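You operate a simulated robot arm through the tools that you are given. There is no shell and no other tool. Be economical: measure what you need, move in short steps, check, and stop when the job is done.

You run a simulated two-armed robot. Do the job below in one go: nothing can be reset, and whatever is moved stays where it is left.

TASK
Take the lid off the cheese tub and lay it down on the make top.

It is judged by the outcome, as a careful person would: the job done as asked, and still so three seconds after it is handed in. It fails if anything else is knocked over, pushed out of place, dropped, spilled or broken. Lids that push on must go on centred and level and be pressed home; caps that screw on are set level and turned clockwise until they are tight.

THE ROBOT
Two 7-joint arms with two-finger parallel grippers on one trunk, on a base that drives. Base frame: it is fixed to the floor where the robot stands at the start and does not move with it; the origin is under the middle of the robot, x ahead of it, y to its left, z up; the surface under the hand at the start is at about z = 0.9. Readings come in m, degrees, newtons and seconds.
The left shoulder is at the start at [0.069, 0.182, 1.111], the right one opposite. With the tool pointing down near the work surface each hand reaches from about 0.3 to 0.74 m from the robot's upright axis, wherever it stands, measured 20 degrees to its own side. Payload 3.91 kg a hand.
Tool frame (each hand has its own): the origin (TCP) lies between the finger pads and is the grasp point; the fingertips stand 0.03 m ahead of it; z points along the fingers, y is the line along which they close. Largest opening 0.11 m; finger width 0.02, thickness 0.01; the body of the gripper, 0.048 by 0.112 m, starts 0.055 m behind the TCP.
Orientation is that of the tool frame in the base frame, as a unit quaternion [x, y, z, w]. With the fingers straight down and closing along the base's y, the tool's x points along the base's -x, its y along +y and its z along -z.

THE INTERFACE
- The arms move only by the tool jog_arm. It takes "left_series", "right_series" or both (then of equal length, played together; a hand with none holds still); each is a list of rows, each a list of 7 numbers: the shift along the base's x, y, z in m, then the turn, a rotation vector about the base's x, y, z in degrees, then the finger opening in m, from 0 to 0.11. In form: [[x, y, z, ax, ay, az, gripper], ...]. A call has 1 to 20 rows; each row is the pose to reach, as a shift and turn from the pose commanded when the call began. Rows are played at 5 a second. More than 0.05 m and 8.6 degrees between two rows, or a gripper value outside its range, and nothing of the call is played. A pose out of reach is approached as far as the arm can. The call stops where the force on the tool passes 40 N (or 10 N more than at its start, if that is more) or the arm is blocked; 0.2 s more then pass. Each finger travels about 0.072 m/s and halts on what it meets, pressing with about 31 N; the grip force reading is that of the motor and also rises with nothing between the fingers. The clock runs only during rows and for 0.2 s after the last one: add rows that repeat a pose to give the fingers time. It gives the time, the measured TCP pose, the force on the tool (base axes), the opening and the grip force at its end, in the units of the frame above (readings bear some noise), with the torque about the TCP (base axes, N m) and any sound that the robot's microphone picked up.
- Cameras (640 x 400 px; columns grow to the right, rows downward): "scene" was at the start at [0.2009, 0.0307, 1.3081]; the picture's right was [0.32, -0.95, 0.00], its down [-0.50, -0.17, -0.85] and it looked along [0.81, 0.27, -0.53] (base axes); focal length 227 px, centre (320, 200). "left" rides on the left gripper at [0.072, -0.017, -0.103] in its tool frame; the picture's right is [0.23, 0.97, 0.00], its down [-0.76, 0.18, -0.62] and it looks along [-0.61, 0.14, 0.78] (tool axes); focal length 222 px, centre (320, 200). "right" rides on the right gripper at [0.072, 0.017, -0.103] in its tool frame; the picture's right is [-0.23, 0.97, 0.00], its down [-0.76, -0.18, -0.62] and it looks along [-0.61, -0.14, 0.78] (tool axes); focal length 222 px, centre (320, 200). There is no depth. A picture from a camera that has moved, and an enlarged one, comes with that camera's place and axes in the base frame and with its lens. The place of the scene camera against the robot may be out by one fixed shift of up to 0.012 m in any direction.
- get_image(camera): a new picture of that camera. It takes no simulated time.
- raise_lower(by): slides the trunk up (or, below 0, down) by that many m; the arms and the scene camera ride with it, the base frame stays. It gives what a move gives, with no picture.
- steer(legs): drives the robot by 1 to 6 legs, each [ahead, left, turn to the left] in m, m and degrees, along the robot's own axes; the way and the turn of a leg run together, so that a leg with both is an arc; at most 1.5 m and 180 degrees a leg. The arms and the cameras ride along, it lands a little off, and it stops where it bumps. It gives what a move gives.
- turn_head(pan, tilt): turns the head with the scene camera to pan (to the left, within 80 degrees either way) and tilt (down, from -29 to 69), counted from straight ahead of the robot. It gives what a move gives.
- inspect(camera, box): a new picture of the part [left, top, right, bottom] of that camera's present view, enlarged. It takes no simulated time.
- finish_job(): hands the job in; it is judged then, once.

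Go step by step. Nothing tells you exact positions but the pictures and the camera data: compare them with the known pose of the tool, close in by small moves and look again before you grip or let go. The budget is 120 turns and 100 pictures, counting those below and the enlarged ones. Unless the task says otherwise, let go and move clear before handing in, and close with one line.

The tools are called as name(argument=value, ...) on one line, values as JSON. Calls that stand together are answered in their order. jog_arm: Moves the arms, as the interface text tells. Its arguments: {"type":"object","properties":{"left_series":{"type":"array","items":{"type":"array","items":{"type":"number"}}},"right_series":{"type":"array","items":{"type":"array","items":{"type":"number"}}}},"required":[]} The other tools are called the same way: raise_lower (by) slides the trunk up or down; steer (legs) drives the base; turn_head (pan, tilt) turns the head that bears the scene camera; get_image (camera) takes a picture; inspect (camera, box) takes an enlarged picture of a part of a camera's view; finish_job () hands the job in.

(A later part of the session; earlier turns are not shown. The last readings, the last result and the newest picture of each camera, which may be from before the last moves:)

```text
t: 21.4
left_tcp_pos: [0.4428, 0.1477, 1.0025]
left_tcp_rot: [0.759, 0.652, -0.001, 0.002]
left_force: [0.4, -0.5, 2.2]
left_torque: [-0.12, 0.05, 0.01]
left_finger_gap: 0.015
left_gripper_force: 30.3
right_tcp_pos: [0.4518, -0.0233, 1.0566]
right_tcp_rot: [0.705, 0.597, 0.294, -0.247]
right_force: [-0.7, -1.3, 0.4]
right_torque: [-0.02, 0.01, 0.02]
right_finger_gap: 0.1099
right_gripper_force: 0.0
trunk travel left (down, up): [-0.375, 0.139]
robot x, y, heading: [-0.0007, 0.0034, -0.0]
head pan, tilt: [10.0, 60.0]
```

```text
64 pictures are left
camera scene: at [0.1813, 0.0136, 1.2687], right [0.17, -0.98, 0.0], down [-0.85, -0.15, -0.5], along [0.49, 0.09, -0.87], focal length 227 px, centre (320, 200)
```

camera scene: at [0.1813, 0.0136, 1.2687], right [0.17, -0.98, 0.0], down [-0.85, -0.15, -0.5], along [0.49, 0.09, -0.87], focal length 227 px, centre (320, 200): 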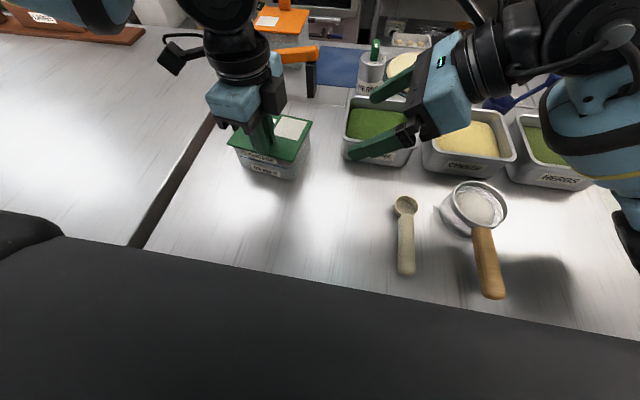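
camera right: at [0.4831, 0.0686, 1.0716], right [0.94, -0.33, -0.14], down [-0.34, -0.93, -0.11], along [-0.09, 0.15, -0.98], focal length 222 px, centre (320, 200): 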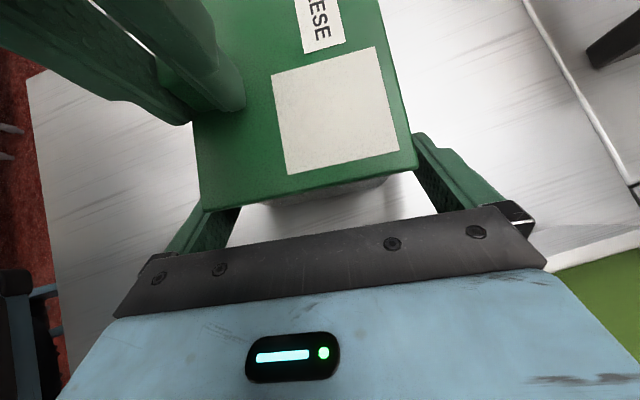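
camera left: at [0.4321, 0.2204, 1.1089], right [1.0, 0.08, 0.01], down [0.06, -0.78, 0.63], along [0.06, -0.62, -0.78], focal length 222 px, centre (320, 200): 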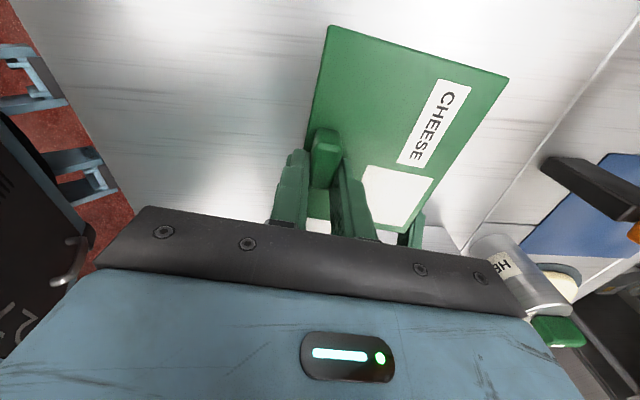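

The sieve only shifted a few millimetres and nothing tipped. A better plan is to hold the tub from its clear left side with the left hand and use the right hand, vertical, on the knob. I'll release the left hand and lift it, then retreat both hands and raise the trunk for arm clearance.

jog_arm(left_series=[[0, 0, 0, 0, 0, 0, 0.04], [0, 0, 0, 0, 0, 0, 0.04], [0, 0, 0.03, 0, 0, 0, 0.04], [0, 0.01, 0.07, 0, 0, 0, 0.04], [0, 0.05, 0.1, 0, 0, 0, 0.06], [0, 0.1, 0.1, 0, 0, 0, 0.08], [0, 0.14, 0.1, 0, 0, 0, 0.11]])

jog_arm(right_series=[[-0.003, -0.03, 0.03, -6.34, 1.08, 0, 0.11], [-0.006, -0.06, 0.06, -12.67, 2.16, 0, 0.11], [-0.009, -0.09, 0.08, -19.0, 3.23, 0, 0.11], [-0.012, -0.12, 0.1, -25.35, 4.31, 0, 0.11], [-0.015, -0.15, 0.12, -31.7, 5.39, 0, 0.11], [-0.018, -0.18, 0.13, -38.0, 6.47, 0, 0.11], [-0.02, -0.2, 0.13, -44.35, 7.55, 0, 0.11]])

raise_lower(by=0.1)

get_image(camera="scene")

```text
t: 22.9
left_tcp_pos: [0.4423, 0.2909, 1.1033]
left_tcp_rot: [0.758, 0.653, 0.0, 0.003]
left_force: [0.3, 0.2, -0.3]
left_torque: [-0.01, 0.02, -0.01]
left_finger_gap: 0.11
left_gripper_force: 0.1
right_tcp_pos: [0.4524, -0.0224, 1.0552]
right_tcp_rot: [0.705, 0.597, 0.293, -0.246]
right_force: [-0.2, -0.1, 0.8]
right_torque: [-0.02, -0.03, 0.0]
right_finger_gap: 0.11
right_gripper_force: 0.0
trunk travel left (down, up): [-0.375, 0.139]
robot x, y, heading: [-0.0008, -0.0014, 0.2]
head pan, tilt: [10.0, 60.0]
heard: snap
```

```text
t: 24.6
left_tcp_pos: [0.4418, 0.2912, 1.1031]
left_tcp_rot: [0.758, 0.652, -0.001, 0.003]
left_force: [0.7, -0.4, 0.9]
left_torque: [0.0, 0.0, -0.04]
left_finger_gap: 0.11
left_gripper_force: 0.1
right_tcp_pos: [0.4333, -0.2247, 1.188]
right_tcp_rot: [0.764, 0.646, 0.0, 0.002]
right_force: [-0.4, 0.7, -0.9]
right_torque: [-0.02, -0.01, 0.0]
right_finger_gap: 0.11
right_gripper_force: 0.2
trunk travel left (down, up): [-0.375, 0.139]
robot x, y, heading: [0.0008, 0.0006, -0.1]
head pan, tilt: [10.0, 60.0]
```

```text
t: 25.9
left_tcp_pos: [0.4439, 0.2877, 1.2012]
left_tcp_rot: [0.758, 0.652, -0.001, 0.002]
left_force: [-0.3, -0.7, -0.3]
left_torque: [0.0, -0.03, 0.0]
left_finger_gap: 0.11
left_gripper_force: 0.0
right_tcp_pos: [0.4346, -0.2219, 1.2856]
right_tcp_rot: [0.764, 0.645, -0.001, 0.0]
right_force: [0.9, -0.1, 0.4]
right_torque: [-0.01, 0.01, -0.01]
right_finger_gap: 0.1099
right_gripper_force: 0.1
trunk travel left (down, up): [-0.475, 0.039]
robot x, y, heading: [-0.0022, 0.0041, 0.1]
head pan, tilt: [10.0, 60.0]
```

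```text
63 pictures are left
camera scene: at [0.1195, 0.0142, 1.3878], right [0.17, -0.98, 0.0], down [-0.85, -0.15, -0.5], along [0.49, 0.09, -0.87], focal length 227 px, centre (320, 200)
```

scene: 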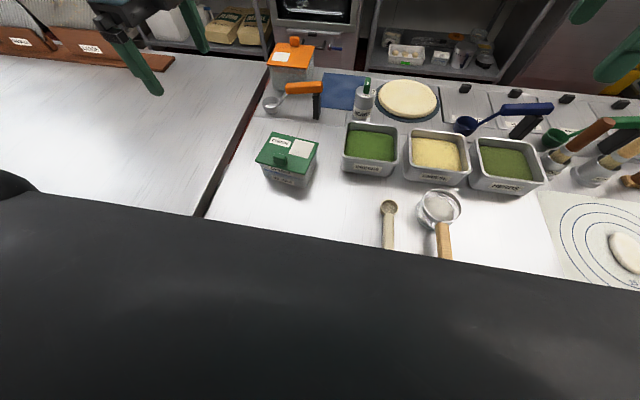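

The tub is seated again and nothing else moved. I'll turn both hands 180° about the vertical so the cameras end up on their outer or upper sides.

jog_arm(left_series=[[0, 0.005, 0, 0, 0, 8.18, 0.11], [0, 0.01, 0, 0, 0, 16.36, 0.11], [0, 0.015, 0, 0, 0, 24.55, 0.11], [0, 0.02, 0, 0, 0, 32.73, 0.11], [0, 0.025, 0, 0, 0, 40.9, 0.11], [0, 0.03, 0, 0, 0, 49.1, 0.11], [0, 0.035, 0, 0, 0, 57.27, 0.11], [0, 0.04, 0, 0, 0, 65.45, 0.11], [0, 0.045, 0, 0, 0, 73.6, 0.11], [0, 0.05, 0, 0, 0, 81.8, 0.11], [0, 0.055, 0, 0, 0, 90, 0.11]], right_series=[[0, 0, 0, 0, 0, 8.18, 0.11], [0, 0, 0, 0, 0, 16.36, 0.11], [0, 0, 0, 0, 0, 24.55, 0.11], [0, 0, 0, 0, 0, 32.73, 0.11], [0, 0, 0, 0, 0, 40.9, 0.11], [0, 0, 0, 0, 0, 49.1, 0.11], [0, 0, 0, 0, 0, 57.27, 0.11], [0, 0, 0, 0, 0, 65.45, 0.11], [0, 0, 0, 0, 0, 73.6, 0.11], [0, 0, 0, 0, 0, 81.8, 0.11], [0, 0, 0, 0, 0, 90, 0.11]])

jog_arm(left_series=[[0, 0, 0, 0, 0, 8.18, 0.11], [0, 0, 0, 0, 0, 16.36, 0.11], [0, 0, 0, 0, 0, 24.55, 0.11], [0, 0, 0, 0, 0, 32.73, 0.11], [0, 0, 0, 0, 0, 40.9, 0.11], [0, 0, 0, 0, 0, 49.1, 0.11], [0, 0, 0, 0, 0, 57.27, 0.11], [0, 0, 0, 0, 0, 65.45, 0.11], [0, 0, 0, 0, 0, 73.6, 0.11], [0, 0, 0, 0, 0, 81.8, 0.11], [0, 0, 0, 0, 0, 90, 0.11]], right_series=[[0, 0, 0, 0, 0, 8.18, 0.11], [0, 0, 0, 0, 0, 16.36, 0.11], [0, 0, 0, 0, 0, 24.55, 0.11], [0, 0, 0, 0, 0, 32.73, 0.11], [0, 0, 0, 0, 0, 40.9, 0.11], [0, 0, 0, 0, 0, 49.1, 0.11], [0, 0, 0, 0, 0, 57.27, 0.11], [0, 0, 0, 0, 0, 65.45, 0.11], [0, 0, 0, 0, 0, 73.6, 0.11], [0, 0, 0, 0, 0, 81.8, 0.11], [0, 0, 0, 0, 0, 90, 0.11]])

```text
t: 28.3
left_tcp_pos: [0.4433, 0.3425, 1.2028]
left_tcp_rot: [0.073, 0.997, 0.001, 0.003]
left_force: [0.7, 0.2, -0.6]
left_torque: [-0.02, 0.03, -0.02]
left_finger_gap: 0.1099
left_gripper_force: 0.0
right_tcp_pos: [0.4331, -0.2205, 1.2868]
right_tcp_rot: [0.081, 0.997, -0.001, 0.0]
right_force: [-1.1, -0.4, 0.0]
right_torque: [-0.01, 0.0, -0.01]
right_finger_gap: 0.1097
right_gripper_force: 0.1
trunk travel left (down, up): [-0.475, 0.039]
robot x, y, heading: [-0.0037, 0.0034, 0.1]
head pan, tilt: [10.0, 60.0]
```

```text
t: 30.7
left_tcp_pos: [0.442, 0.3439, 1.2052]
left_tcp_rot: [-0.654, 0.757, 0.002, 0.0]
left_force: [0.6, -0.3, -0.2]
left_torque: [-0.04, -0.03, 0.01]
left_finger_gap: 0.1099
left_gripper_force: 0.0
right_tcp_pos: [0.3432, -0.1567, 1.2557]
right_tcp_rot: [-0.645, 0.764, 0.001, 0.001]
right_force: [-0.3, 0.8, 0.3]
right_torque: [-0.01, 0.0, 0.0]
right_finger_gap: 0.1099
right_gripper_force: 0.0
right hand out of reach, approached as far as the arm can: row 8, 9, 10, 11
trunk travel left (down, up): [-0.475, 0.039]
robot x, y, heading: [-0.0022, -0.0002, 0.3]
head pan, tilt: [10.0, 60.0]
```

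Both hands are turned. Next I'll tilt the left hand 45° toward the tub and stage it on the left side.

jog_arm(left_series=[[0.009, -0.006, -0.025, -6.36, 0.93, 0, 0.11], [0.018, -0.011, -0.049, -12.73, 1.86, 0, 0.11], [0.027, -0.017, -0.074, -19.1, 2.8, 0, 0.11], [0.036, -0.023, -0.098, -25.45, 3.73, 0, 0.11], [0.045, -0.029, -0.123, -31.8, 4.66, 0, 0.11], [0.054, -0.034, -0.147, -38.2, 5.6, 0, 0.11], [0.063, -0.04, -0.172, -44.55, 6.5, 0, 0.11]])

get_image(camera="scene")

get_image(camera="left")

```text
t: 32.3
left_tcp_pos: [0.5055, 0.3015, 1.0318]
left_tcp_rot: [-0.602, 0.701, -0.25, -0.289]
left_force: [0.0, 0.7, 0.7]
left_torque: [0.03, 0.02, 0.01]
left_finger_gap: 0.1101
left_gripper_force: 0.0
right_tcp_pos: [0.3444, -0.1563, 1.2552]
right_tcp_rot: [-0.644, 0.765, 0.001, 0.0]
right_force: [-0.8, 0.9, 0.2]
right_torque: [-0.03, 0.02, -0.02]
right_finger_gap: 0.11
right_gripper_force: 0.1
trunk travel left (down, up): [-0.475, 0.039]
robot x, y, heading: [0.0005, 0.001, 0.1]
head pan, tilt: [10.0, 60.0]
```

```text
62 pictures are left
camera scene: at [0.1195, 0.0146, 1.3879], right [0.17, -0.98, 0.0], down [-0.85, -0.15, -0.5], along [0.49, 0.09, -0.87], focal length 227 px, centre (320, 200)
```

scene: 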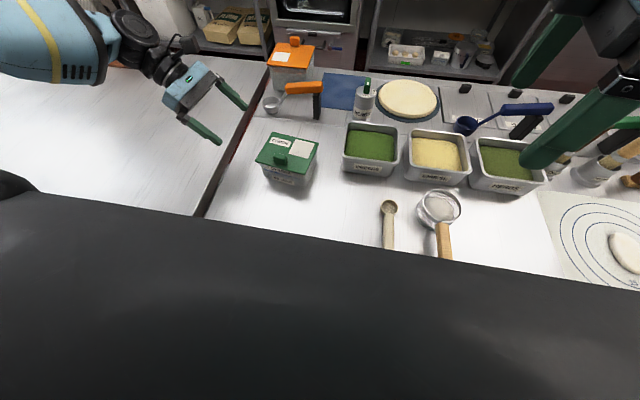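

```text
61 pictures are left
camera left: at [0.5251, 0.3192, 1.156], right [-0.99, -0.01, 0.16], down [-0.03, 0.99, -0.1], along [-0.16, -0.1, -0.98], focal length 222 px, centre (320, 200)
```

left: 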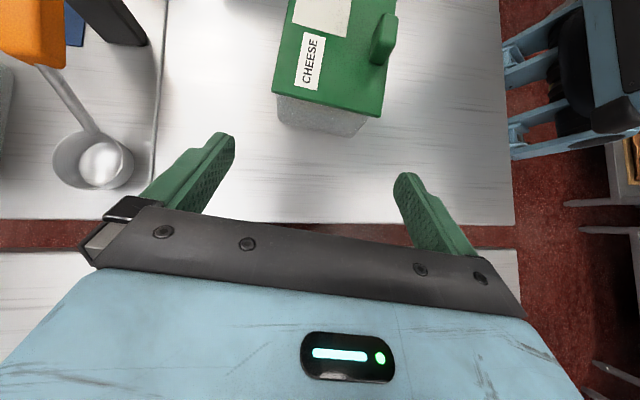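

The left hand lines up; it needs about 6 mm toward the robot. I'll approach along its axis and stop 4 cm short.

jog_arm(left_series=[[-0.006, 0.004, 0, 0, 0, 0, 0.11], [-0.009, -0.018, -0.022, 0, 0, 0, 0.11], [-0.0125, -0.04, -0.044, 0, 0, 0, 0.11], [-0.016, -0.0625, -0.067, 0, 0, 0, 0.11]])

get_image(camera="left")

get_image(camera="scene")

```text
t: 33.3
left_tcp_pos: [0.4894, 0.2421, 0.9636]
left_tcp_rot: [-0.603, 0.701, -0.248, -0.289]
left_force: [-0.4, 0.2, -0.3]
left_torque: [0.0, -0.03, 0.02]
left_finger_gap: 0.11
left_gripper_force: 0.0
right_tcp_pos: [0.3438, -0.1574, 1.2555]
right_tcp_rot: [-0.644, 0.765, 0.001, 0.001]
right_force: [-0.1, 1.0, -0.4]
right_torque: [0.0, 0.01, 0.0]
right_finger_gap: 0.1101
right_gripper_force: 0.2
trunk travel left (down, up): [-0.475, 0.039]
robot x, y, heading: [0.0003, 0.0001, 0.3]
head pan, tilt: [10.0, 60.0]
```

```text
60 pictures are left
camera left: at [0.5094, 0.2595, 1.0883], right [-0.99, -0.01, 0.16], down [-0.03, 1.0, -0.09], along [-0.16, -0.1, -0.98], focal length 222 px, centre (320, 200)
```

left: 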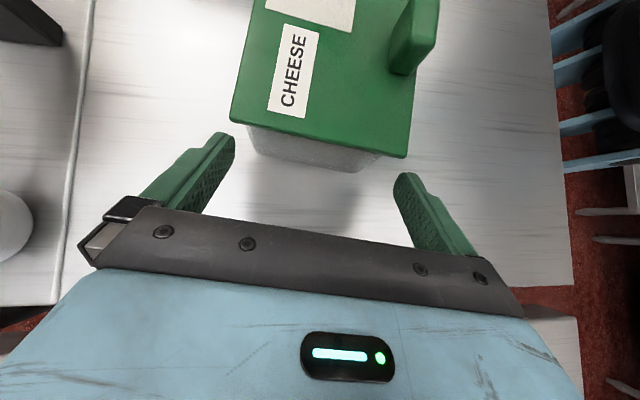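

```text
59 pictures are left
camera scene: at [0.1191, 0.0139, 1.388], right [0.17, -0.98, 0.0], down [-0.85, -0.15, -0.5], along [0.49, 0.09, -0.87], focal length 227 px, centre (320, 200)
```

scene: 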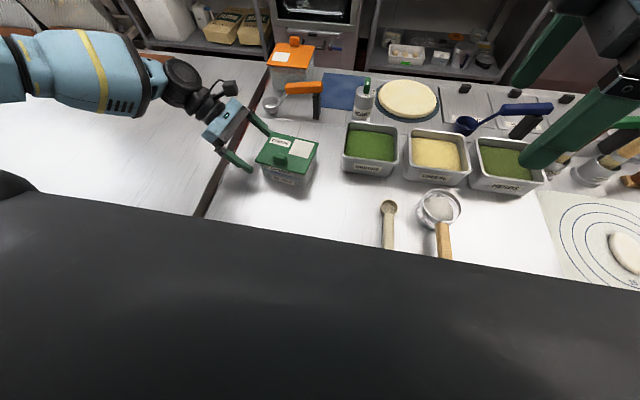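

Alignment is good, with the fingers straddling the wall below the lid. I'll make the final approach.

jog_arm(left_series=[[-0.0015, -0.01, -0.009, 0, 0, 0, 0.11], [-0.003, -0.02, -0.018, 0, 0, 0, 0.11], [-0.004, -0.03, -0.026, 0, 0, 0, 0.11]])

get_image(camera="left")

inspect(camera="scene", box=[210, 90, 370, 210])

```text
t: 34.1
left_tcp_pos: [0.4865, 0.2107, 0.9381]
left_tcp_rot: [-0.603, 0.701, -0.249, -0.288]
left_force: [0.7, -0.4, 0.2]
left_torque: [-0.03, -0.04, 0.0]
left_finger_gap: 0.1102
left_gripper_force: 0.2
right_tcp_pos: [0.3432, -0.1581, 1.2561]
right_tcp_rot: [-0.644, 0.765, 0.0, 0.0]
right_force: [0.7, 0.0, 0.8]
right_torque: [-0.04, -0.02, 0.03]
right_finger_gap: 0.11
right_gripper_force: 0.0
trunk travel left (down, up): [-0.475, 0.039]
robot x, y, heading: [0.0034, 0.0006, 0.1]
head pan, tilt: [10.0, 60.0]
```

```text
58 pictures are left
camera left: at [0.506, 0.2277, 1.0618], right [-0.99, -0.01, 0.16], down [-0.03, 1.0, -0.09], along [-0.16, -0.1, -0.98], focal length 222 px, centre (320, 200)
```

left: 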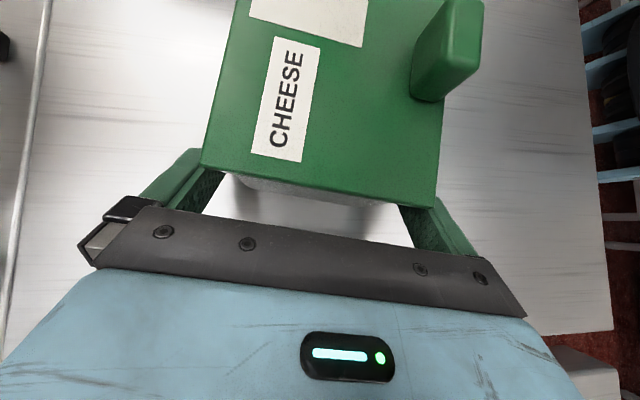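

```text
3.33 times, centred on (290, 150) of scene
camera zoom: at [0.1188, 0.014, 1.388], right [0.17, -0.98, 0.0], down [-0.85, -0.15, -0.5], along [0.49, 0.09, -0.87], focal length 757 px, centre (420, 367)
```

zoom: 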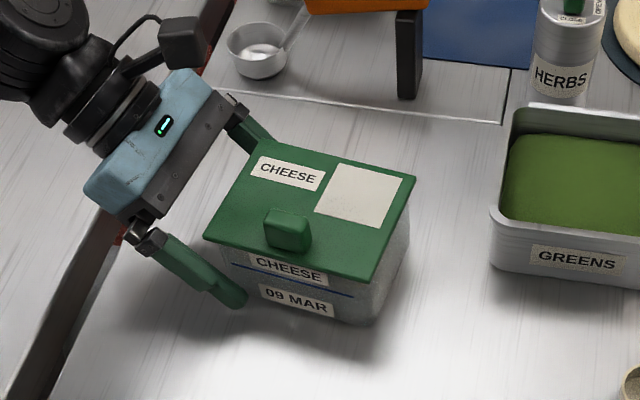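

The fingers are under the rim on both sides of the tub. I'll close on the body.

jog_arm(left_series=[[0, 0, 0, 0, 0, 0, 0.1], [0, 0, 0, 0, 0, 0, 0.09], [0, 0, 0, 0, 0, 0, 0.082], [0, 0, 0, 0, 0, 0, 0.075], [0, 0, 0, 0, 0, 0, 0.068]])

inspect(camera="scene", box=[210, 90, 370, 210])

```text
t: 35.3
left_tcp_pos: [0.487, 0.2109, 0.9372]
left_tcp_rot: [-0.603, 0.701, -0.249, -0.288]
left_force: [1.2, -1.1, 1.5]
left_torque: [-0.14, -0.29, 0.15]
left_finger_gap: 0.0959
left_gripper_force: 30.8
right_tcp_pos: [0.3439, -0.1567, 1.2571]
right_tcp_rot: [-0.644, 0.765, 0.001, 0.0]
right_force: [0.2, -0.5, -0.2]
right_torque: [-0.04, 0.01, 0.02]
right_finger_gap: 0.11
right_gripper_force: 0.0
trunk travel left (down, up): [-0.475, 0.039]
robot x, y, heading: [-0.0014, 0.0014, -0.2]
head pan, tilt: [10.0, 60.0]
```

```text
3.33 times, centred on (290, 150) of scene
camera zoom: at [0.1187, 0.014, 1.3881], right [0.17, -0.98, 0.0], down [-0.85, -0.15, -0.5], along [0.49, 0.09, -0.87], focal length 757 px, centre (420, 367)
```

zoom: 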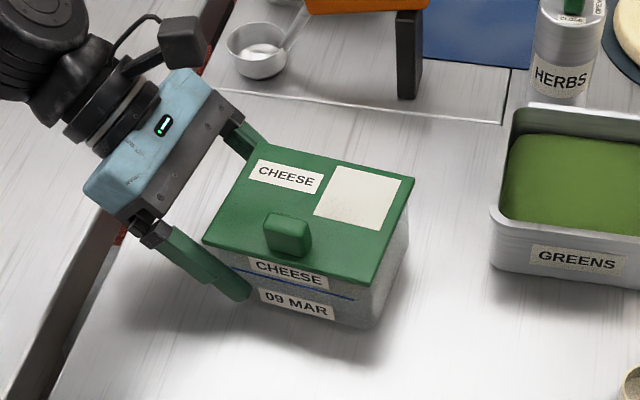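

Gripped at a 96 mm gap. I need to check that the fingers are on the tub body and not the lid edge.

inspect(camera="left", box=[150, 120, 470, 280])

inspect(camera="scene", box=[240, 130, 310, 180])

get_image(camera="right")

```text
2.00 times, centred on (310, 200) of left
camera zoom: at [0.5061, 0.228, 1.062], right [-0.99, -0.01, 0.16], down [-0.03, 1.0, -0.09], along [-0.16, -0.1, -0.98], focal length 444 px, centre (340, 200)
```

zoom: 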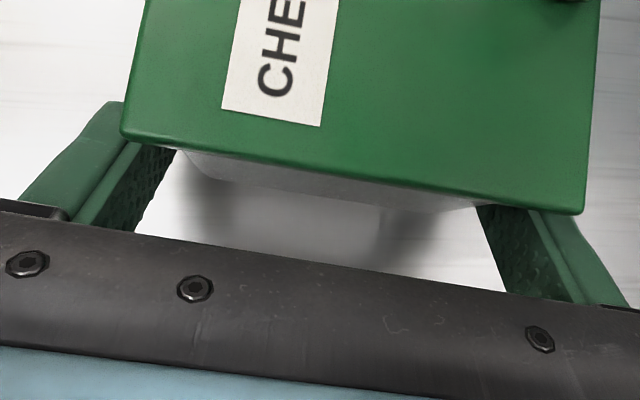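

```text
8.00 times, centred on (275, 155) of scene
camera zoom: at [0.1187, 0.014, 1.3881], right [0.17, -0.98, 0.0], down [-0.85, -0.15, -0.5], along [0.49, 0.09, -0.87], focal length 1816 px, centre (680, 560)
```

zoom: 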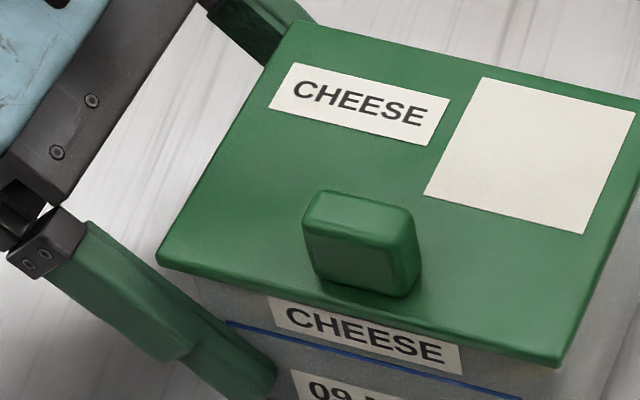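

```text
53 pictures are left
camera right: at [0.3138, -0.2257, 1.3583], right [-0.92, 0.39, 0.0], down [0.3, 0.72, 0.62], along [0.24, 0.57, -0.78], focal length 222 px, centre (320, 200)
```

right: 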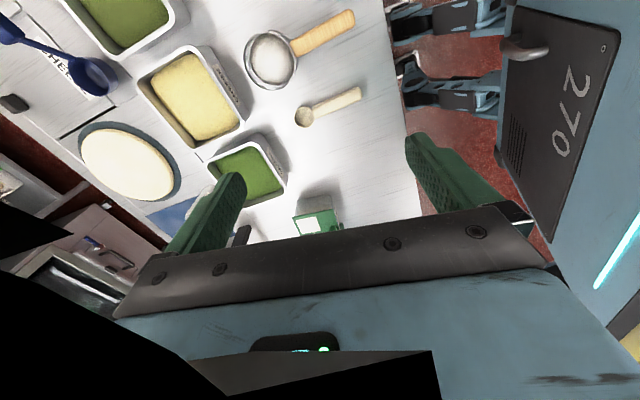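

The pads are on the tub wall below the lid. Next I'll bring the right hand over the knob.

jog_arm(right_series=[[0.014, 0.044, 0, 0, 0, 0, 0.08], [0.028, 0.088, 0, 0, 0, 0, 0.06], [0.042, 0.132, 0, 0, 0, 0, 0.06], [0.056, 0.176, 0, 0, 0, 0, 0.06], [0.07, 0.22, 0, 0, 0, 0, 0.06], [0.084, 0.264, 0, 0, 0, 0, 0.06], [0.098, 0.309, 0, 0, 0, 0, 0.06], [0.098, 0.309, -0.05, 0, 0, 0, 0.06], [0.098, 0.309, -0.1, 0, 0, 0, 0.06], [0.098, 0.309, -0.14, 0, 0, 0, 0.06], [0.098, 0.309, -0.16, 0, 0, 0, 0.06]])

get_image(camera="scene")

get_image(camera="right")

```text
t: 37.7
left_tcp_pos: [0.4854, 0.2104, 0.9367]
left_tcp_rot: [-0.604, 0.7, -0.249, -0.288]
left_force: [-0.4, 0.8, 0.9]
left_torque: [-0.16, 0.21, -0.05]
left_finger_gap: 0.0958
left_gripper_force: 30.8
right_tcp_pos: [0.3955, 0.1102, 1.1873]
right_tcp_rot: [-0.645, 0.764, 0.0, 0.0]
right_force: [-0.4, -0.1, 0.9]
right_torque: [0.05, -0.01, 0.01]
right_finger_gap: 0.0598
right_gripper_force: 0.0
right hand out of reach, approached as far as the arm can: row 5, 6, 7, 8, 9, 10, 11
trunk travel left (down, up): [-0.475, 0.039]
robot x, y, heading: [0.0002, -0.0038, -0.2]
head pan, tilt: [10.0, 60.0]
```

```text
52 pictures are left
camera scene: at [0.1187, 0.0143, 1.388], right [0.17, -0.98, 0.0], down [-0.85, -0.15, -0.5], along [0.49, 0.09, -0.87], focal length 227 px, centre (320, 200)
```

scene: 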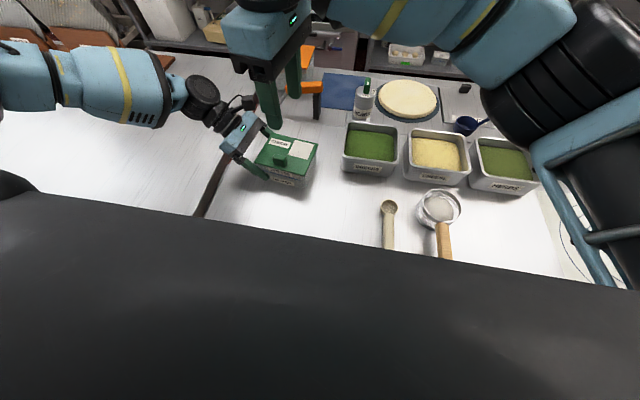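

```text
51 pictures are left
camera right: at [0.3666, 0.0418, 1.2905], right [-0.92, 0.39, 0.0], down [0.3, 0.72, 0.62], along [0.24, 0.58, -0.78], focal length 222 px, centre (320, 200)
```

right: 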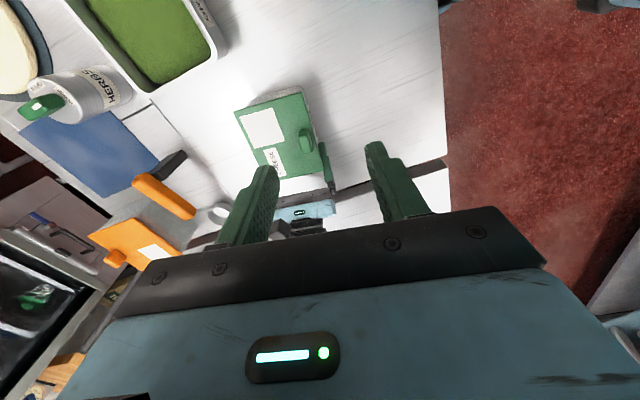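

The right wrist can't reach with that yaw. I'll turn the right hand back so its fingers close along y, which also clears the left hand, and grip the knob on its ends.

jog_arm(right_series=[[0, 0, 0, 0, 0, -8.15, 0.07], [0, 0, 0, 0, 0, -16.3, 0.08], [0, 0, 0, 0, 0, -24.5, 0.08], [0, 0, 0, 0, 0, -32.6, 0.08], [0, 0, 0, 0, 0, -40.8, 0.08], [0, 0, 0, 0, 0, -48.9, 0.08], [0, 0, 0, 0, 0, -57, 0.08], [0, 0, 0, 0, 0, -65.2, 0.08], [0, 0, 0, 0, 0, -73.4, 0.08], [0, 0, 0, 0, 0, -81.5, 0.08], [0, 0, 0, 0, 0, -89.7, 0.08]])

get_image(camera="scene")

get_image(camera="right")

```text
t: 40.1
left_tcp_pos: [0.4874, 0.2108, 0.9356]
left_tcp_rot: [-0.603, 0.701, -0.248, -0.289]
left_force: [0.1, 0.4, -1.5]
left_torque: [0.26, 0.02, -0.02]
left_finger_gap: 0.0959
left_gripper_force: 30.9
right_tcp_pos: [0.3924, 0.1126, 1.1927]
right_tcp_rot: [0.083, 0.997, 0.0, 0.0]
right_force: [0.5, 0.1, 0.3]
right_torque: [-0.03, 0.01, -0.02]
right_finger_gap: 0.0802
right_gripper_force: 0.1
trunk travel left (down, up): [-0.475, 0.039]
robot x, y, heading: [-0.0014, 0.0019, 0.0]
head pan, tilt: [10.0, 60.0]
```

```text
50 pictures are left
camera scene: at [0.119, 0.0142, 1.388], right [0.17, -0.98, 0.0], down [-0.85, -0.15, -0.5], along [0.49, 0.09, -0.87], focal length 227 px, centre (320, 200)
```

scene: 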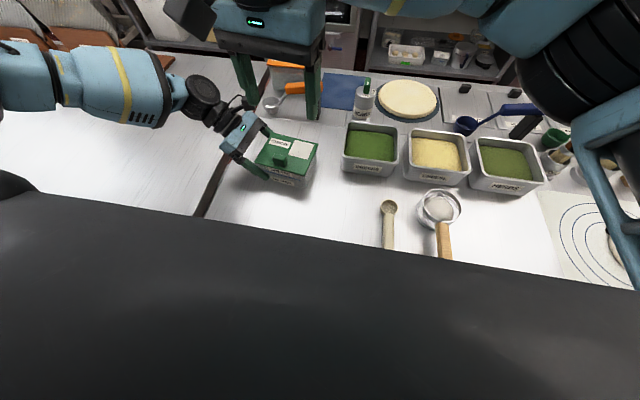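

```text
49 pictures are left
camera right: at [0.3227, 0.1417, 1.2955], right [0.38, 0.92, 0.0], down [0.72, -0.3, 0.62], along [0.58, -0.24, -0.78], focal length 222 px, centre (320, 200)
```

right: 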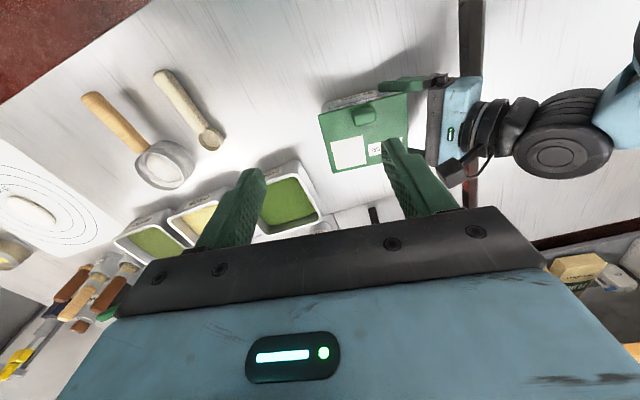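

The knob appears near (0.440, 0.156). I'll move above it at z≈1.09.

jog_arm(right_series=[[0.025, 0.021, 0, 0, 0, 0, 0.08], [0.049, 0.042, -0.03, 0, 0, 0, 0.08], [0.049, 0.042, -0.07, 0, 0, 0, 0.08], [0.049, 0.042, -0.1, 0, 0, 0, 0.08]])

inspect(camera="scene", box=[190, 60, 370, 200])

get_image(camera="right")

```text
t: 41.1
left_tcp_pos: [0.4864, 0.2106, 0.9377]
left_tcp_rot: [-0.602, 0.702, -0.248, -0.289]
left_force: [-0.1, 0.0, 0.0]
left_torque: [0.29, -0.03, -0.02]
left_finger_gap: 0.0961
left_gripper_force: 31.1
right_tcp_pos: [0.4418, 0.1596, 1.0939]
right_tcp_rot: [0.08, 0.997, 0.0, 0.0]
right_force: [0.6, -0.5, -0.5]
right_torque: [-0.02, -0.01, 0.01]
right_finger_gap: 0.0799
right_gripper_force: 0.0
trunk travel left (down, up): [-0.475, 0.039]
robot x, y, heading: [0.0016, 0.0036, -0.0]
head pan, tilt: [10.0, 60.0]
```

```text
2.86 times, centred on (280, 130) of scene
camera zoom: at [0.1191, 0.0147, 1.388], right [0.17, -0.98, 0.0], down [-0.85, -0.15, -0.5], along [0.49, 0.09, -0.87], focal length 649 px, centre (434, 400)
```

zoom: 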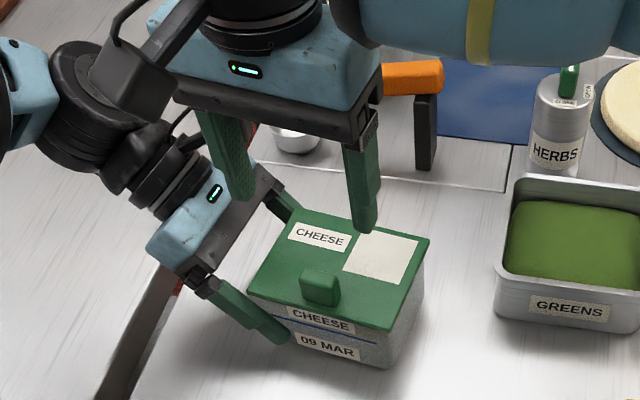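

```text
47 pictures are left
camera right: at [0.3723, 0.1861, 1.1959], right [0.38, 0.92, 0.0], down [0.72, -0.3, 0.62], along [0.58, -0.24, -0.78], focal length 222 px, centre (320, 200)
```

right: 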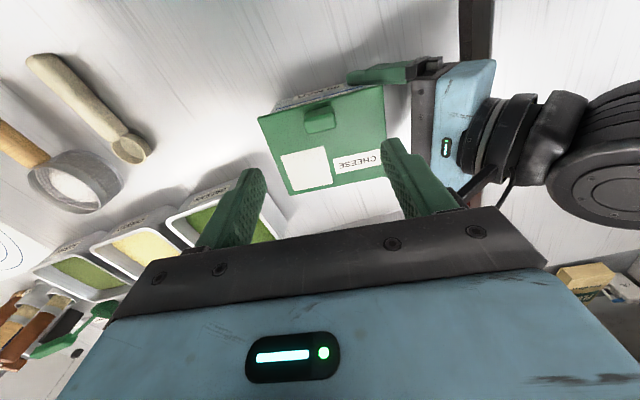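

Clear so far. I'll descend to just above the knob with a smaller opening.

jog_arm(right_series=[[-0.001, -0.003, -0.02, 0, 0, 0, 0.07], [-0.002, -0.003, -0.045, 0, 0, 0, 0.06], [-0.002, -0.003, -0.067, 0, 0, 0, 0.06], [-0.002, -0.003, -0.07, 0, 0, 0, 0.06]])

inspect(camera="scene", box=[210, 80, 350, 190])

inspect(camera="right", box=[180, 40, 500, 240])

get_image(camera="left")

```text
t: 42.1
left_tcp_pos: [0.4878, 0.2099, 0.9367]
left_tcp_rot: [-0.603, 0.701, -0.249, -0.289]
left_force: [-0.2, -1.2, 0.4]
left_torque: [0.25, -0.08, 0.0]
left_finger_gap: 0.096
left_gripper_force: 30.9
right_tcp_pos: [0.4382, 0.1551, 1.0226]
right_tcp_rot: [0.081, 0.997, 0.0, 0.0]
right_force: [-0.2, -0.1, 0.1]
right_torque: [-0.01, -0.03, -0.01]
right_finger_gap: 0.0602
right_gripper_force: 0.1
trunk travel left (down, up): [-0.475, 0.039]
robot x, y, heading: [0.0002, 0.0005, 0.0]
head pan, tilt: [10.0, 60.0]
```

```text
3.64 times, centred on (280, 135) of scene
camera zoom: at [0.1189, 0.0141, 1.388], right [0.17, -0.98, 0.0], down [-0.85, -0.15, -0.5], along [0.49, 0.09, -0.87], focal length 826 px, centre (466, 436)
```

zoom: 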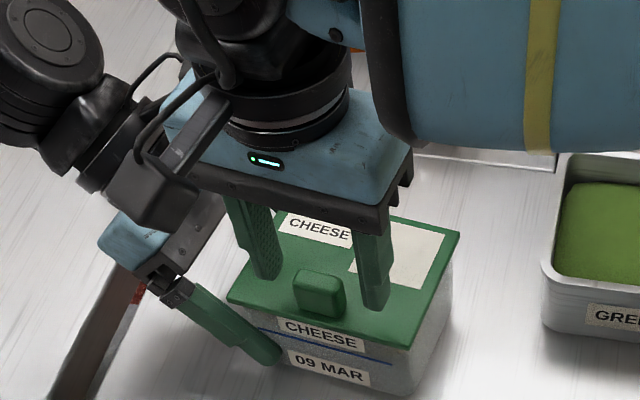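

```text
2.00 times, centred on (340, 140) of right
camera zoom: at [0.3679, 0.1824, 1.126], right [0.38, 0.92, 0.0], down [0.72, -0.3, 0.62], along [0.58, -0.24, -0.78], focal length 444 px, centre (280, 320)
```

zoom: 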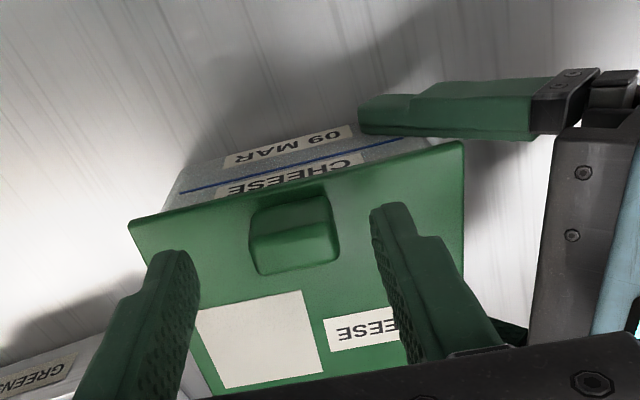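

```text
44 pictures are left
camera left: at [0.5062, 0.2281, 1.0616], right [-0.99, -0.01, 0.16], down [-0.03, 1.0, -0.09], along [-0.16, -0.1, -0.98], focal length 222 px, centre (320, 200)
```

left: 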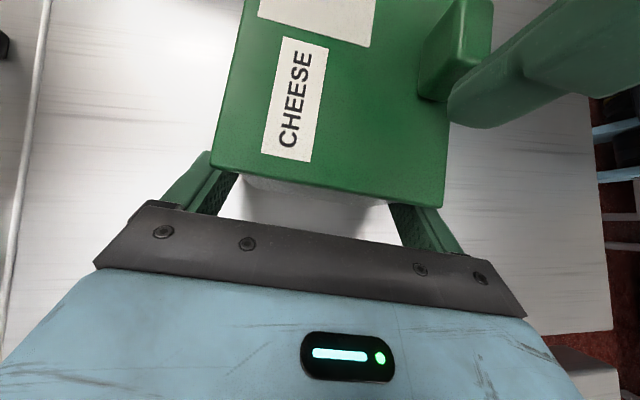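

The fingers straddle the knob's ends and are well centred. I'll descend and close.

jog_arm(right_series=[[0.001, 0, -0.01, 0, 0, 0, 0.06], [0.001, 0, -0.018, 0, 0, 0, 0.06], [0.001, 0, -0.018, 0, 0, 0, 0.045], [0.001, 0, -0.018, 0, 0, 0, 0.035], [0.001, 0, -0.018, 0, 0, 0, 0.02], [0.001, 0, -0.018, 0, 0, 0, 0.005], [0.001, 0, -0.018, 0, 0, 0, 0.0]])

inspect(camera="right", box=[180, 40, 500, 240])

inspect(camera="scene", box=[210, 80, 350, 190])

```text
t: 43.7
left_tcp_pos: [0.4872, 0.2098, 0.9366]
left_tcp_rot: [-0.603, 0.701, -0.249, -0.289]
left_force: [-0.6, -0.1, 0.2]
left_torque: [0.27, -0.04, 0.0]
left_finger_gap: 0.0955
left_gripper_force: 30.9
right_tcp_pos: [0.44, 0.1537, 1.005]
right_tcp_rot: [0.08, 0.997, 0.0, 0.0]
right_force: [0.7, -0.3, -0.1]
right_torque: [-0.01, 0.02, 0.01]
right_finger_gap: 0.0288
right_gripper_force: 30.9
trunk travel left (down, up): [-0.475, 0.039]
robot x, y, heading: [-0.0026, -0.0001, 0.3]
head pan, tilt: [10.0, 60.0]
heard: snap
```

```text
2.00 times, centred on (340, 140) of right
camera zoom: at [0.3699, 0.1819, 1.1083], right [0.38, 0.92, 0.0], down [0.72, -0.3, 0.62], along [0.58, -0.24, -0.78], focal length 444 px, centre (280, 320)
```

zoom: 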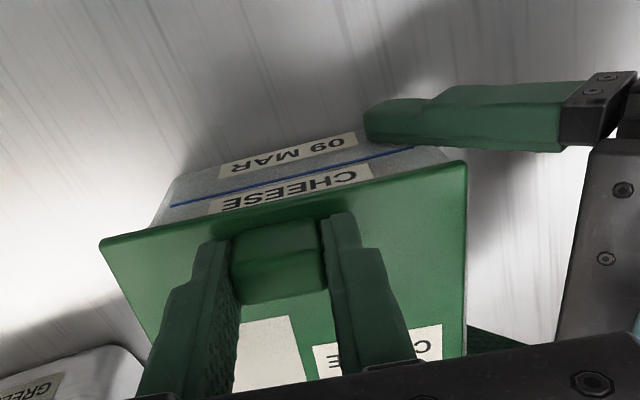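

```text
3.64 times, centred on (280, 135) of scene
camera zoom: at [0.119, 0.0142, 1.388], right [0.17, -0.98, 0.0], down [-0.85, -0.15, -0.5], along [0.49, 0.09, -0.87], focal length 826 px, centre (466, 436)
```

zoom: 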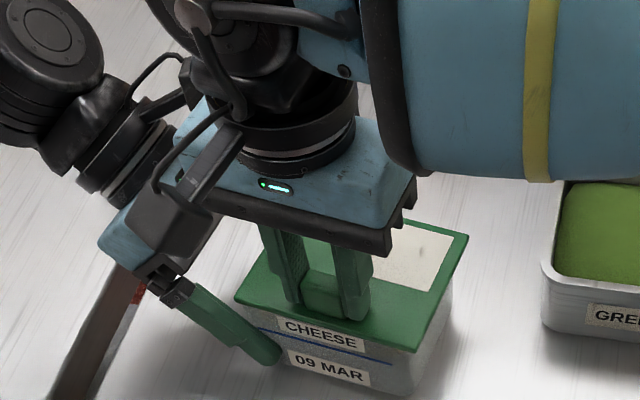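

A snap was heard and the lid shifted slightly, so it has probably popped free. I'll lift gently.

jog_arm(right_series=[[0, 0, 0.003, 0, 0, 0, 0.0], [0, 0, 0.006, 0, 0, 0, 0.0], [0, 0, 0.01, 0, 0, 0, 0.0]])

inspect(camera="right", box=[180, 40, 500, 240])

inspect(camera="scene", box=[210, 80, 350, 190])

```text
t: 44.5
left_tcp_pos: [0.4866, 0.2109, 0.9384]
left_tcp_rot: [-0.602, 0.702, -0.247, -0.289]
left_force: [0.1, 0.1, -0.2]
left_torque: [0.24, -0.06, 0.02]
left_finger_gap: 0.096
left_gripper_force: 30.8
right_tcp_pos: [0.4404, 0.1521, 1.0159]
right_tcp_rot: [0.08, 0.997, 0.001, 0.001]
right_force: [-1.0, 0.5, -0.6]
right_torque: [-0.01, 0.0, 0.02]
right_finger_gap: 0.0284
right_gripper_force: 31.4
trunk travel left (down, up): [-0.475, 0.039]
robot x, y, heading: [0.0015, -0.0016, 0.1]
head pan, tilt: [10.0, 60.0]
```

```text
2.00 times, centred on (340, 140) of right
camera zoom: at [0.37, 0.1803, 1.1185], right [0.38, 0.92, 0.0], down [0.72, -0.3, 0.62], along [0.58, -0.24, -0.78], focal length 444 px, centre (280, 320)
```

zoom: 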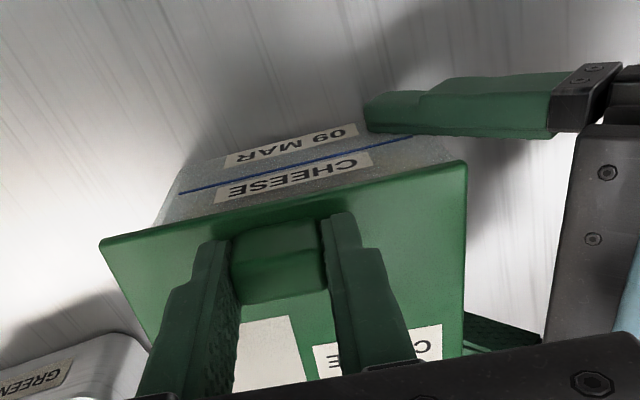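

```text
3.64 times, centred on (280, 135) of scene
camera zoom: at [0.119, 0.0142, 1.388], right [0.17, -0.98, 0.0], down [-0.85, -0.15, -0.5], along [0.49, 0.09, -0.87], focal length 826 px, centre (466, 436)
```

zoom: 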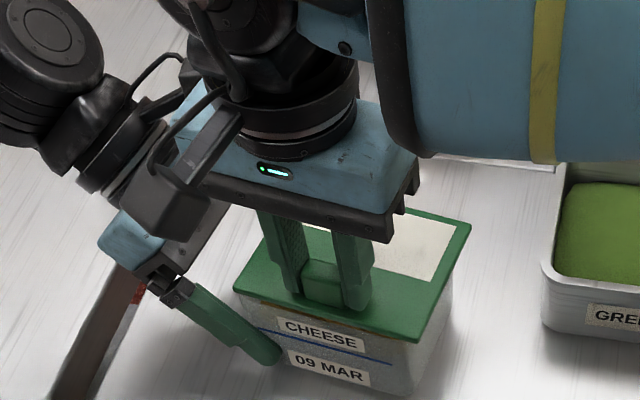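

The lid is coming off with the tub staying put. I'll lift clear.

jog_arm(right_series=[[0, 0, 0.01, 0, 0, 0, 0.0], [0, 0, 0.02, 0, 0, 0, 0.0], [0, 0, 0.04, 0, 0, 0, 0.0], [0, 0, 0.06, 0, 0, 0, 0.0], [0, 0, 0.08, 0, 0, 0, 0.0]])

get_image(camera="scene")

get_image(camera="right")

```text
t: 45.7
left_tcp_pos: [0.4863, 0.2109, 0.937]
left_tcp_rot: [-0.602, 0.701, -0.249, -0.289]
left_force: [-0.2, 0.3, 0.8]
left_torque: [0.25, -0.04, 0.02]
left_finger_gap: 0.0956
left_gripper_force: 31.6
right_tcp_pos: [0.4412, 0.1515, 1.0961]
right_tcp_rot: [0.08, 0.997, 0.0, 0.0]
right_force: [0.4, 0.7, -0.8]
right_torque: [0.01, 0.03, -0.01]
right_finger_gap: 0.0289
right_gripper_force: 31.2
trunk travel left (down, up): [-0.475, 0.039]
robot x, y, heading: [-0.001, -0.001, 0.1]
head pan, tilt: [10.0, 60.0]
```

```text
39 pictures are left
camera scene: at [0.1187, 0.0141, 1.3881], right [0.17, -0.98, 0.0], down [-0.85, -0.15, -0.5], along [0.49, 0.09, -0.87], focal length 227 px, centre (320, 200)
```

scene: 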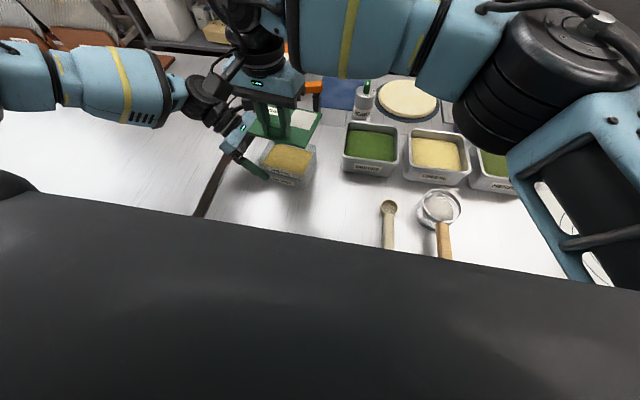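

```text
38 pictures are left
camera right: at [0.371, 0.1795, 1.1991], right [0.38, 0.92, 0.0], down [0.72, -0.3, 0.62], along [0.58, -0.24, -0.78], focal length 222 px, centre (320, 200)
```

right: 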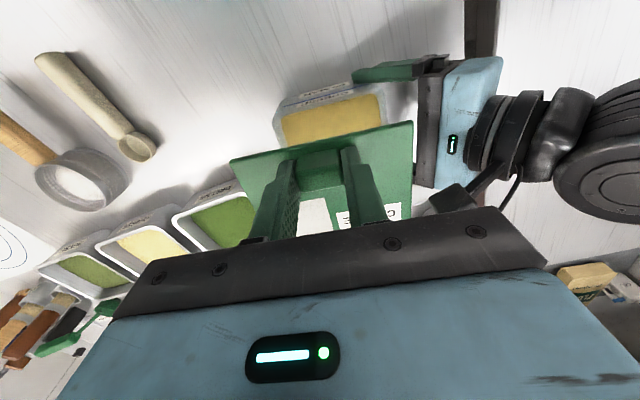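

The lid is free and level, and the tub is steady with its cheese inside. I'll carry the lid to the clear spot in front, with the knob at about (0.342, 0.025), and lower partway.

jog_arm(right_series=[[-0.02, -0.025, 0, 0, 0, 0, 0.0], [-0.045, -0.06, 0, 0, 0, 0, 0.0], [-0.07, -0.09, 0, 0, 0, 0, 0.0], [-0.099, -0.126, 0, 0, 0, 0, 0.0], [-0.099, -0.126, -0.04, 0, 0, 0, 0.0], [-0.099, -0.126, -0.08, 0, 0, 0, 0.0], [-0.099, -0.126, -0.11, 0, 0, 0, 0.0], [-0.099, -0.126, -0.12, 0, 0, 0, 0.0]])

get_image(camera="right")

get_image(camera="scene")

```text
t: 47.5
left_tcp_pos: [0.486, 0.2106, 0.9364]
left_tcp_rot: [-0.603, 0.701, -0.248, -0.289]
left_force: [-0.4, 0.2, 0.8]
left_torque: [0.2, -0.05, 0.0]
left_finger_gap: 0.0959
left_gripper_force: 31.6
right_tcp_pos: [0.3417, 0.0275, 0.9747]
right_tcp_rot: [0.08, 0.997, 0.0, 0.0]
right_force: [0.3, -0.1, -0.8]
right_torque: [0.03, -0.02, 0.01]
right_finger_gap: 0.0285
right_gripper_force: 30.4
trunk travel left (down, up): [-0.475, 0.039]
robot x, y, heading: [0.001, -0.0023, 0.0]
head pan, tilt: [10.0, 60.0]
```

```text
37 pictures are left
camera right: at [0.272, 0.0553, 1.077], right [0.38, 0.92, 0.0], down [0.72, -0.3, 0.62], along [0.58, -0.24, -0.78], focal length 222 px, centre (320, 200)
```

right: 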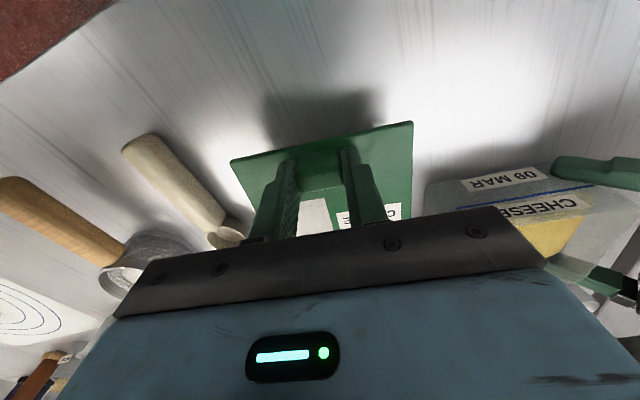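

```text
36 pictures are left
camera scene: at [0.1189, 0.0142, 1.388], right [0.17, -0.98, 0.0], down [-0.85, -0.15, -0.5], along [0.49, 0.09, -0.87], focal length 227 px, centre (320, 200)
```

scene: 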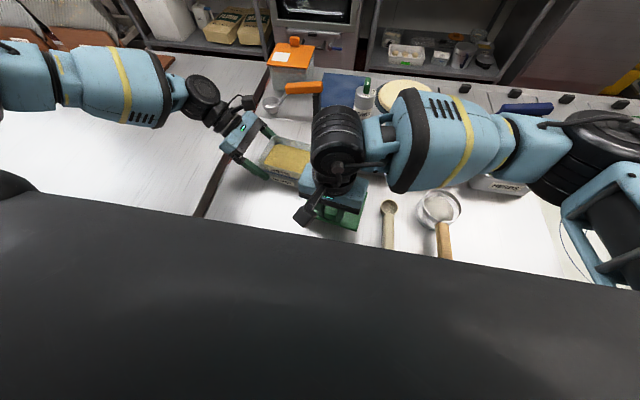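

The lid is clear of the spoon and the tub. I'll lower slowly to contact.

jog_arm(right_series=[[0, 0, -0.008, 0, 0, 0, 0.0], [0, 0, -0.016, 0, 0, 0, 0.0], [0, 0, -0.021, 0, 0, 0, 0.0]])

inspect(camera="right", box=[200, 80, 460, 250])

```text
t: 48.3
left_tcp_pos: [0.4854, 0.2112, 0.9377]
left_tcp_rot: [-0.603, 0.701, -0.249, -0.288]
left_force: [0.1, -0.2, 0.0]
left_torque: [0.24, -0.04, -0.05]
left_finger_gap: 0.0956
left_gripper_force: 30.8
right_tcp_pos: [0.3414, 0.0261, 0.9541]
right_tcp_rot: [0.08, 0.997, 0.0, 0.0]
right_force: [-0.7, 0.1, -0.7]
right_torque: [-0.01, 0.0, -0.01]
right_finger_gap: 0.0289
right_gripper_force: 31.4
trunk travel left (down, up): [-0.475, 0.039]
robot x, y, heading: [0.0035, 0.001, 0.0]
head pan, tilt: [10.0, 60.0]
```

```text
2.35 times, centred on (330, 165) of right
camera zoom: at [0.2717, 0.0539, 1.057], right [0.38, 0.92, 0.0], down [0.72, -0.3, 0.62], along [0.58, -0.24, -0.78], focal length 523 px, centre (296, 282)
```

zoom: 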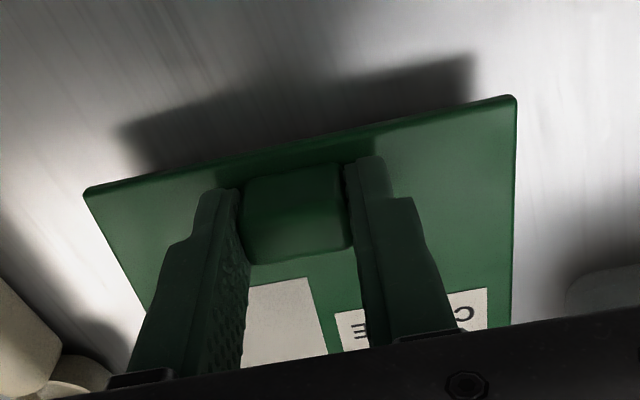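

jog_arm(right_series=[[0, 0, -0.003, 0, 0, 0, 0.0], [0, 0, -0.006, 0, 0, 0, 0.0]])

jog_arm(right_series=[[0, 0, -0.002, 0, 0, 0, 0.0], [0, 0, -0.004, 0, 0, 0, 0.0]])

inspect(camera="right", box=[200, 80, 460, 250])

```text
t: 48.9
left_tcp_pos: [0.4871, 0.2104, 0.9373]
left_tcp_rot: [-0.603, 0.701, -0.248, -0.289]
left_force: [0.2, 0.2, -0.1]
left_torque: [0.21, -0.02, 0.01]
left_finger_gap: 0.0957
left_gripper_force: 30.9
right_tcp_pos: [0.3415, 0.0259, 0.9476]
right_tcp_rot: [0.081, 0.997, 0.001, 0.0]
right_force: [0.5, -0.7, -0.7]
right_torque: [0.01, 0.03, 0.01]
right_finger_gap: 0.0286
right_gripper_force: 30.8
trunk travel left (down, up): [-0.475, 0.039]
robot x, y, heading: [-0.0014, 0.0028, -0.1]
head pan, tilt: [10.0, 60.0]
```

```text
t: 49.5
left_tcp_pos: [0.4872, 0.2103, 0.9361]
left_tcp_rot: [-0.604, 0.7, -0.249, -0.289]
left_force: [-0.2, -0.2, 0.1]
left_torque: [0.25, -0.07, 0.02]
left_finger_gap: 0.0955
left_gripper_force: 30.8
right_tcp_pos: [0.3404, 0.0265, 0.9434]
right_tcp_rot: [0.08, 0.997, -0.001, -0.001]
right_force: [-0.7, 0.7, -1.1]
right_torque: [0.0, -0.02, 0.02]
right_finger_gap: 0.0285
right_gripper_force: 30.9
trunk travel left (down, up): [-0.475, 0.039]
robot x, y, heading: [0.0019, 0.0021, -0.1]
head pan, tilt: [10.0, 60.0]
```

```text
2.35 times, centred on (330, 165) of right
camera zoom: at [0.2709, 0.0541, 1.0464], right [0.38, 0.92, 0.0], down [0.72, -0.3, 0.62], along [0.58, -0.24, -0.78], focal length 523 px, centre (296, 282)
```

zoom: 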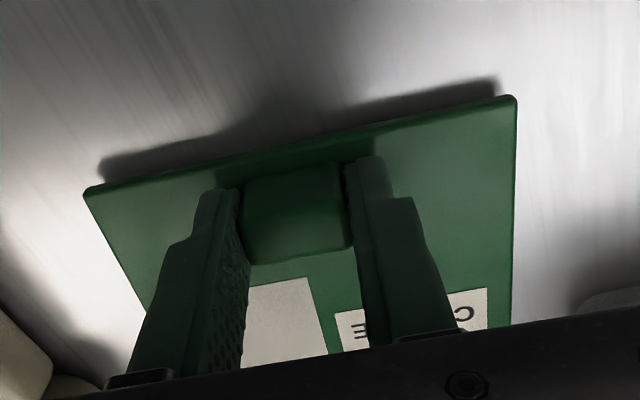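

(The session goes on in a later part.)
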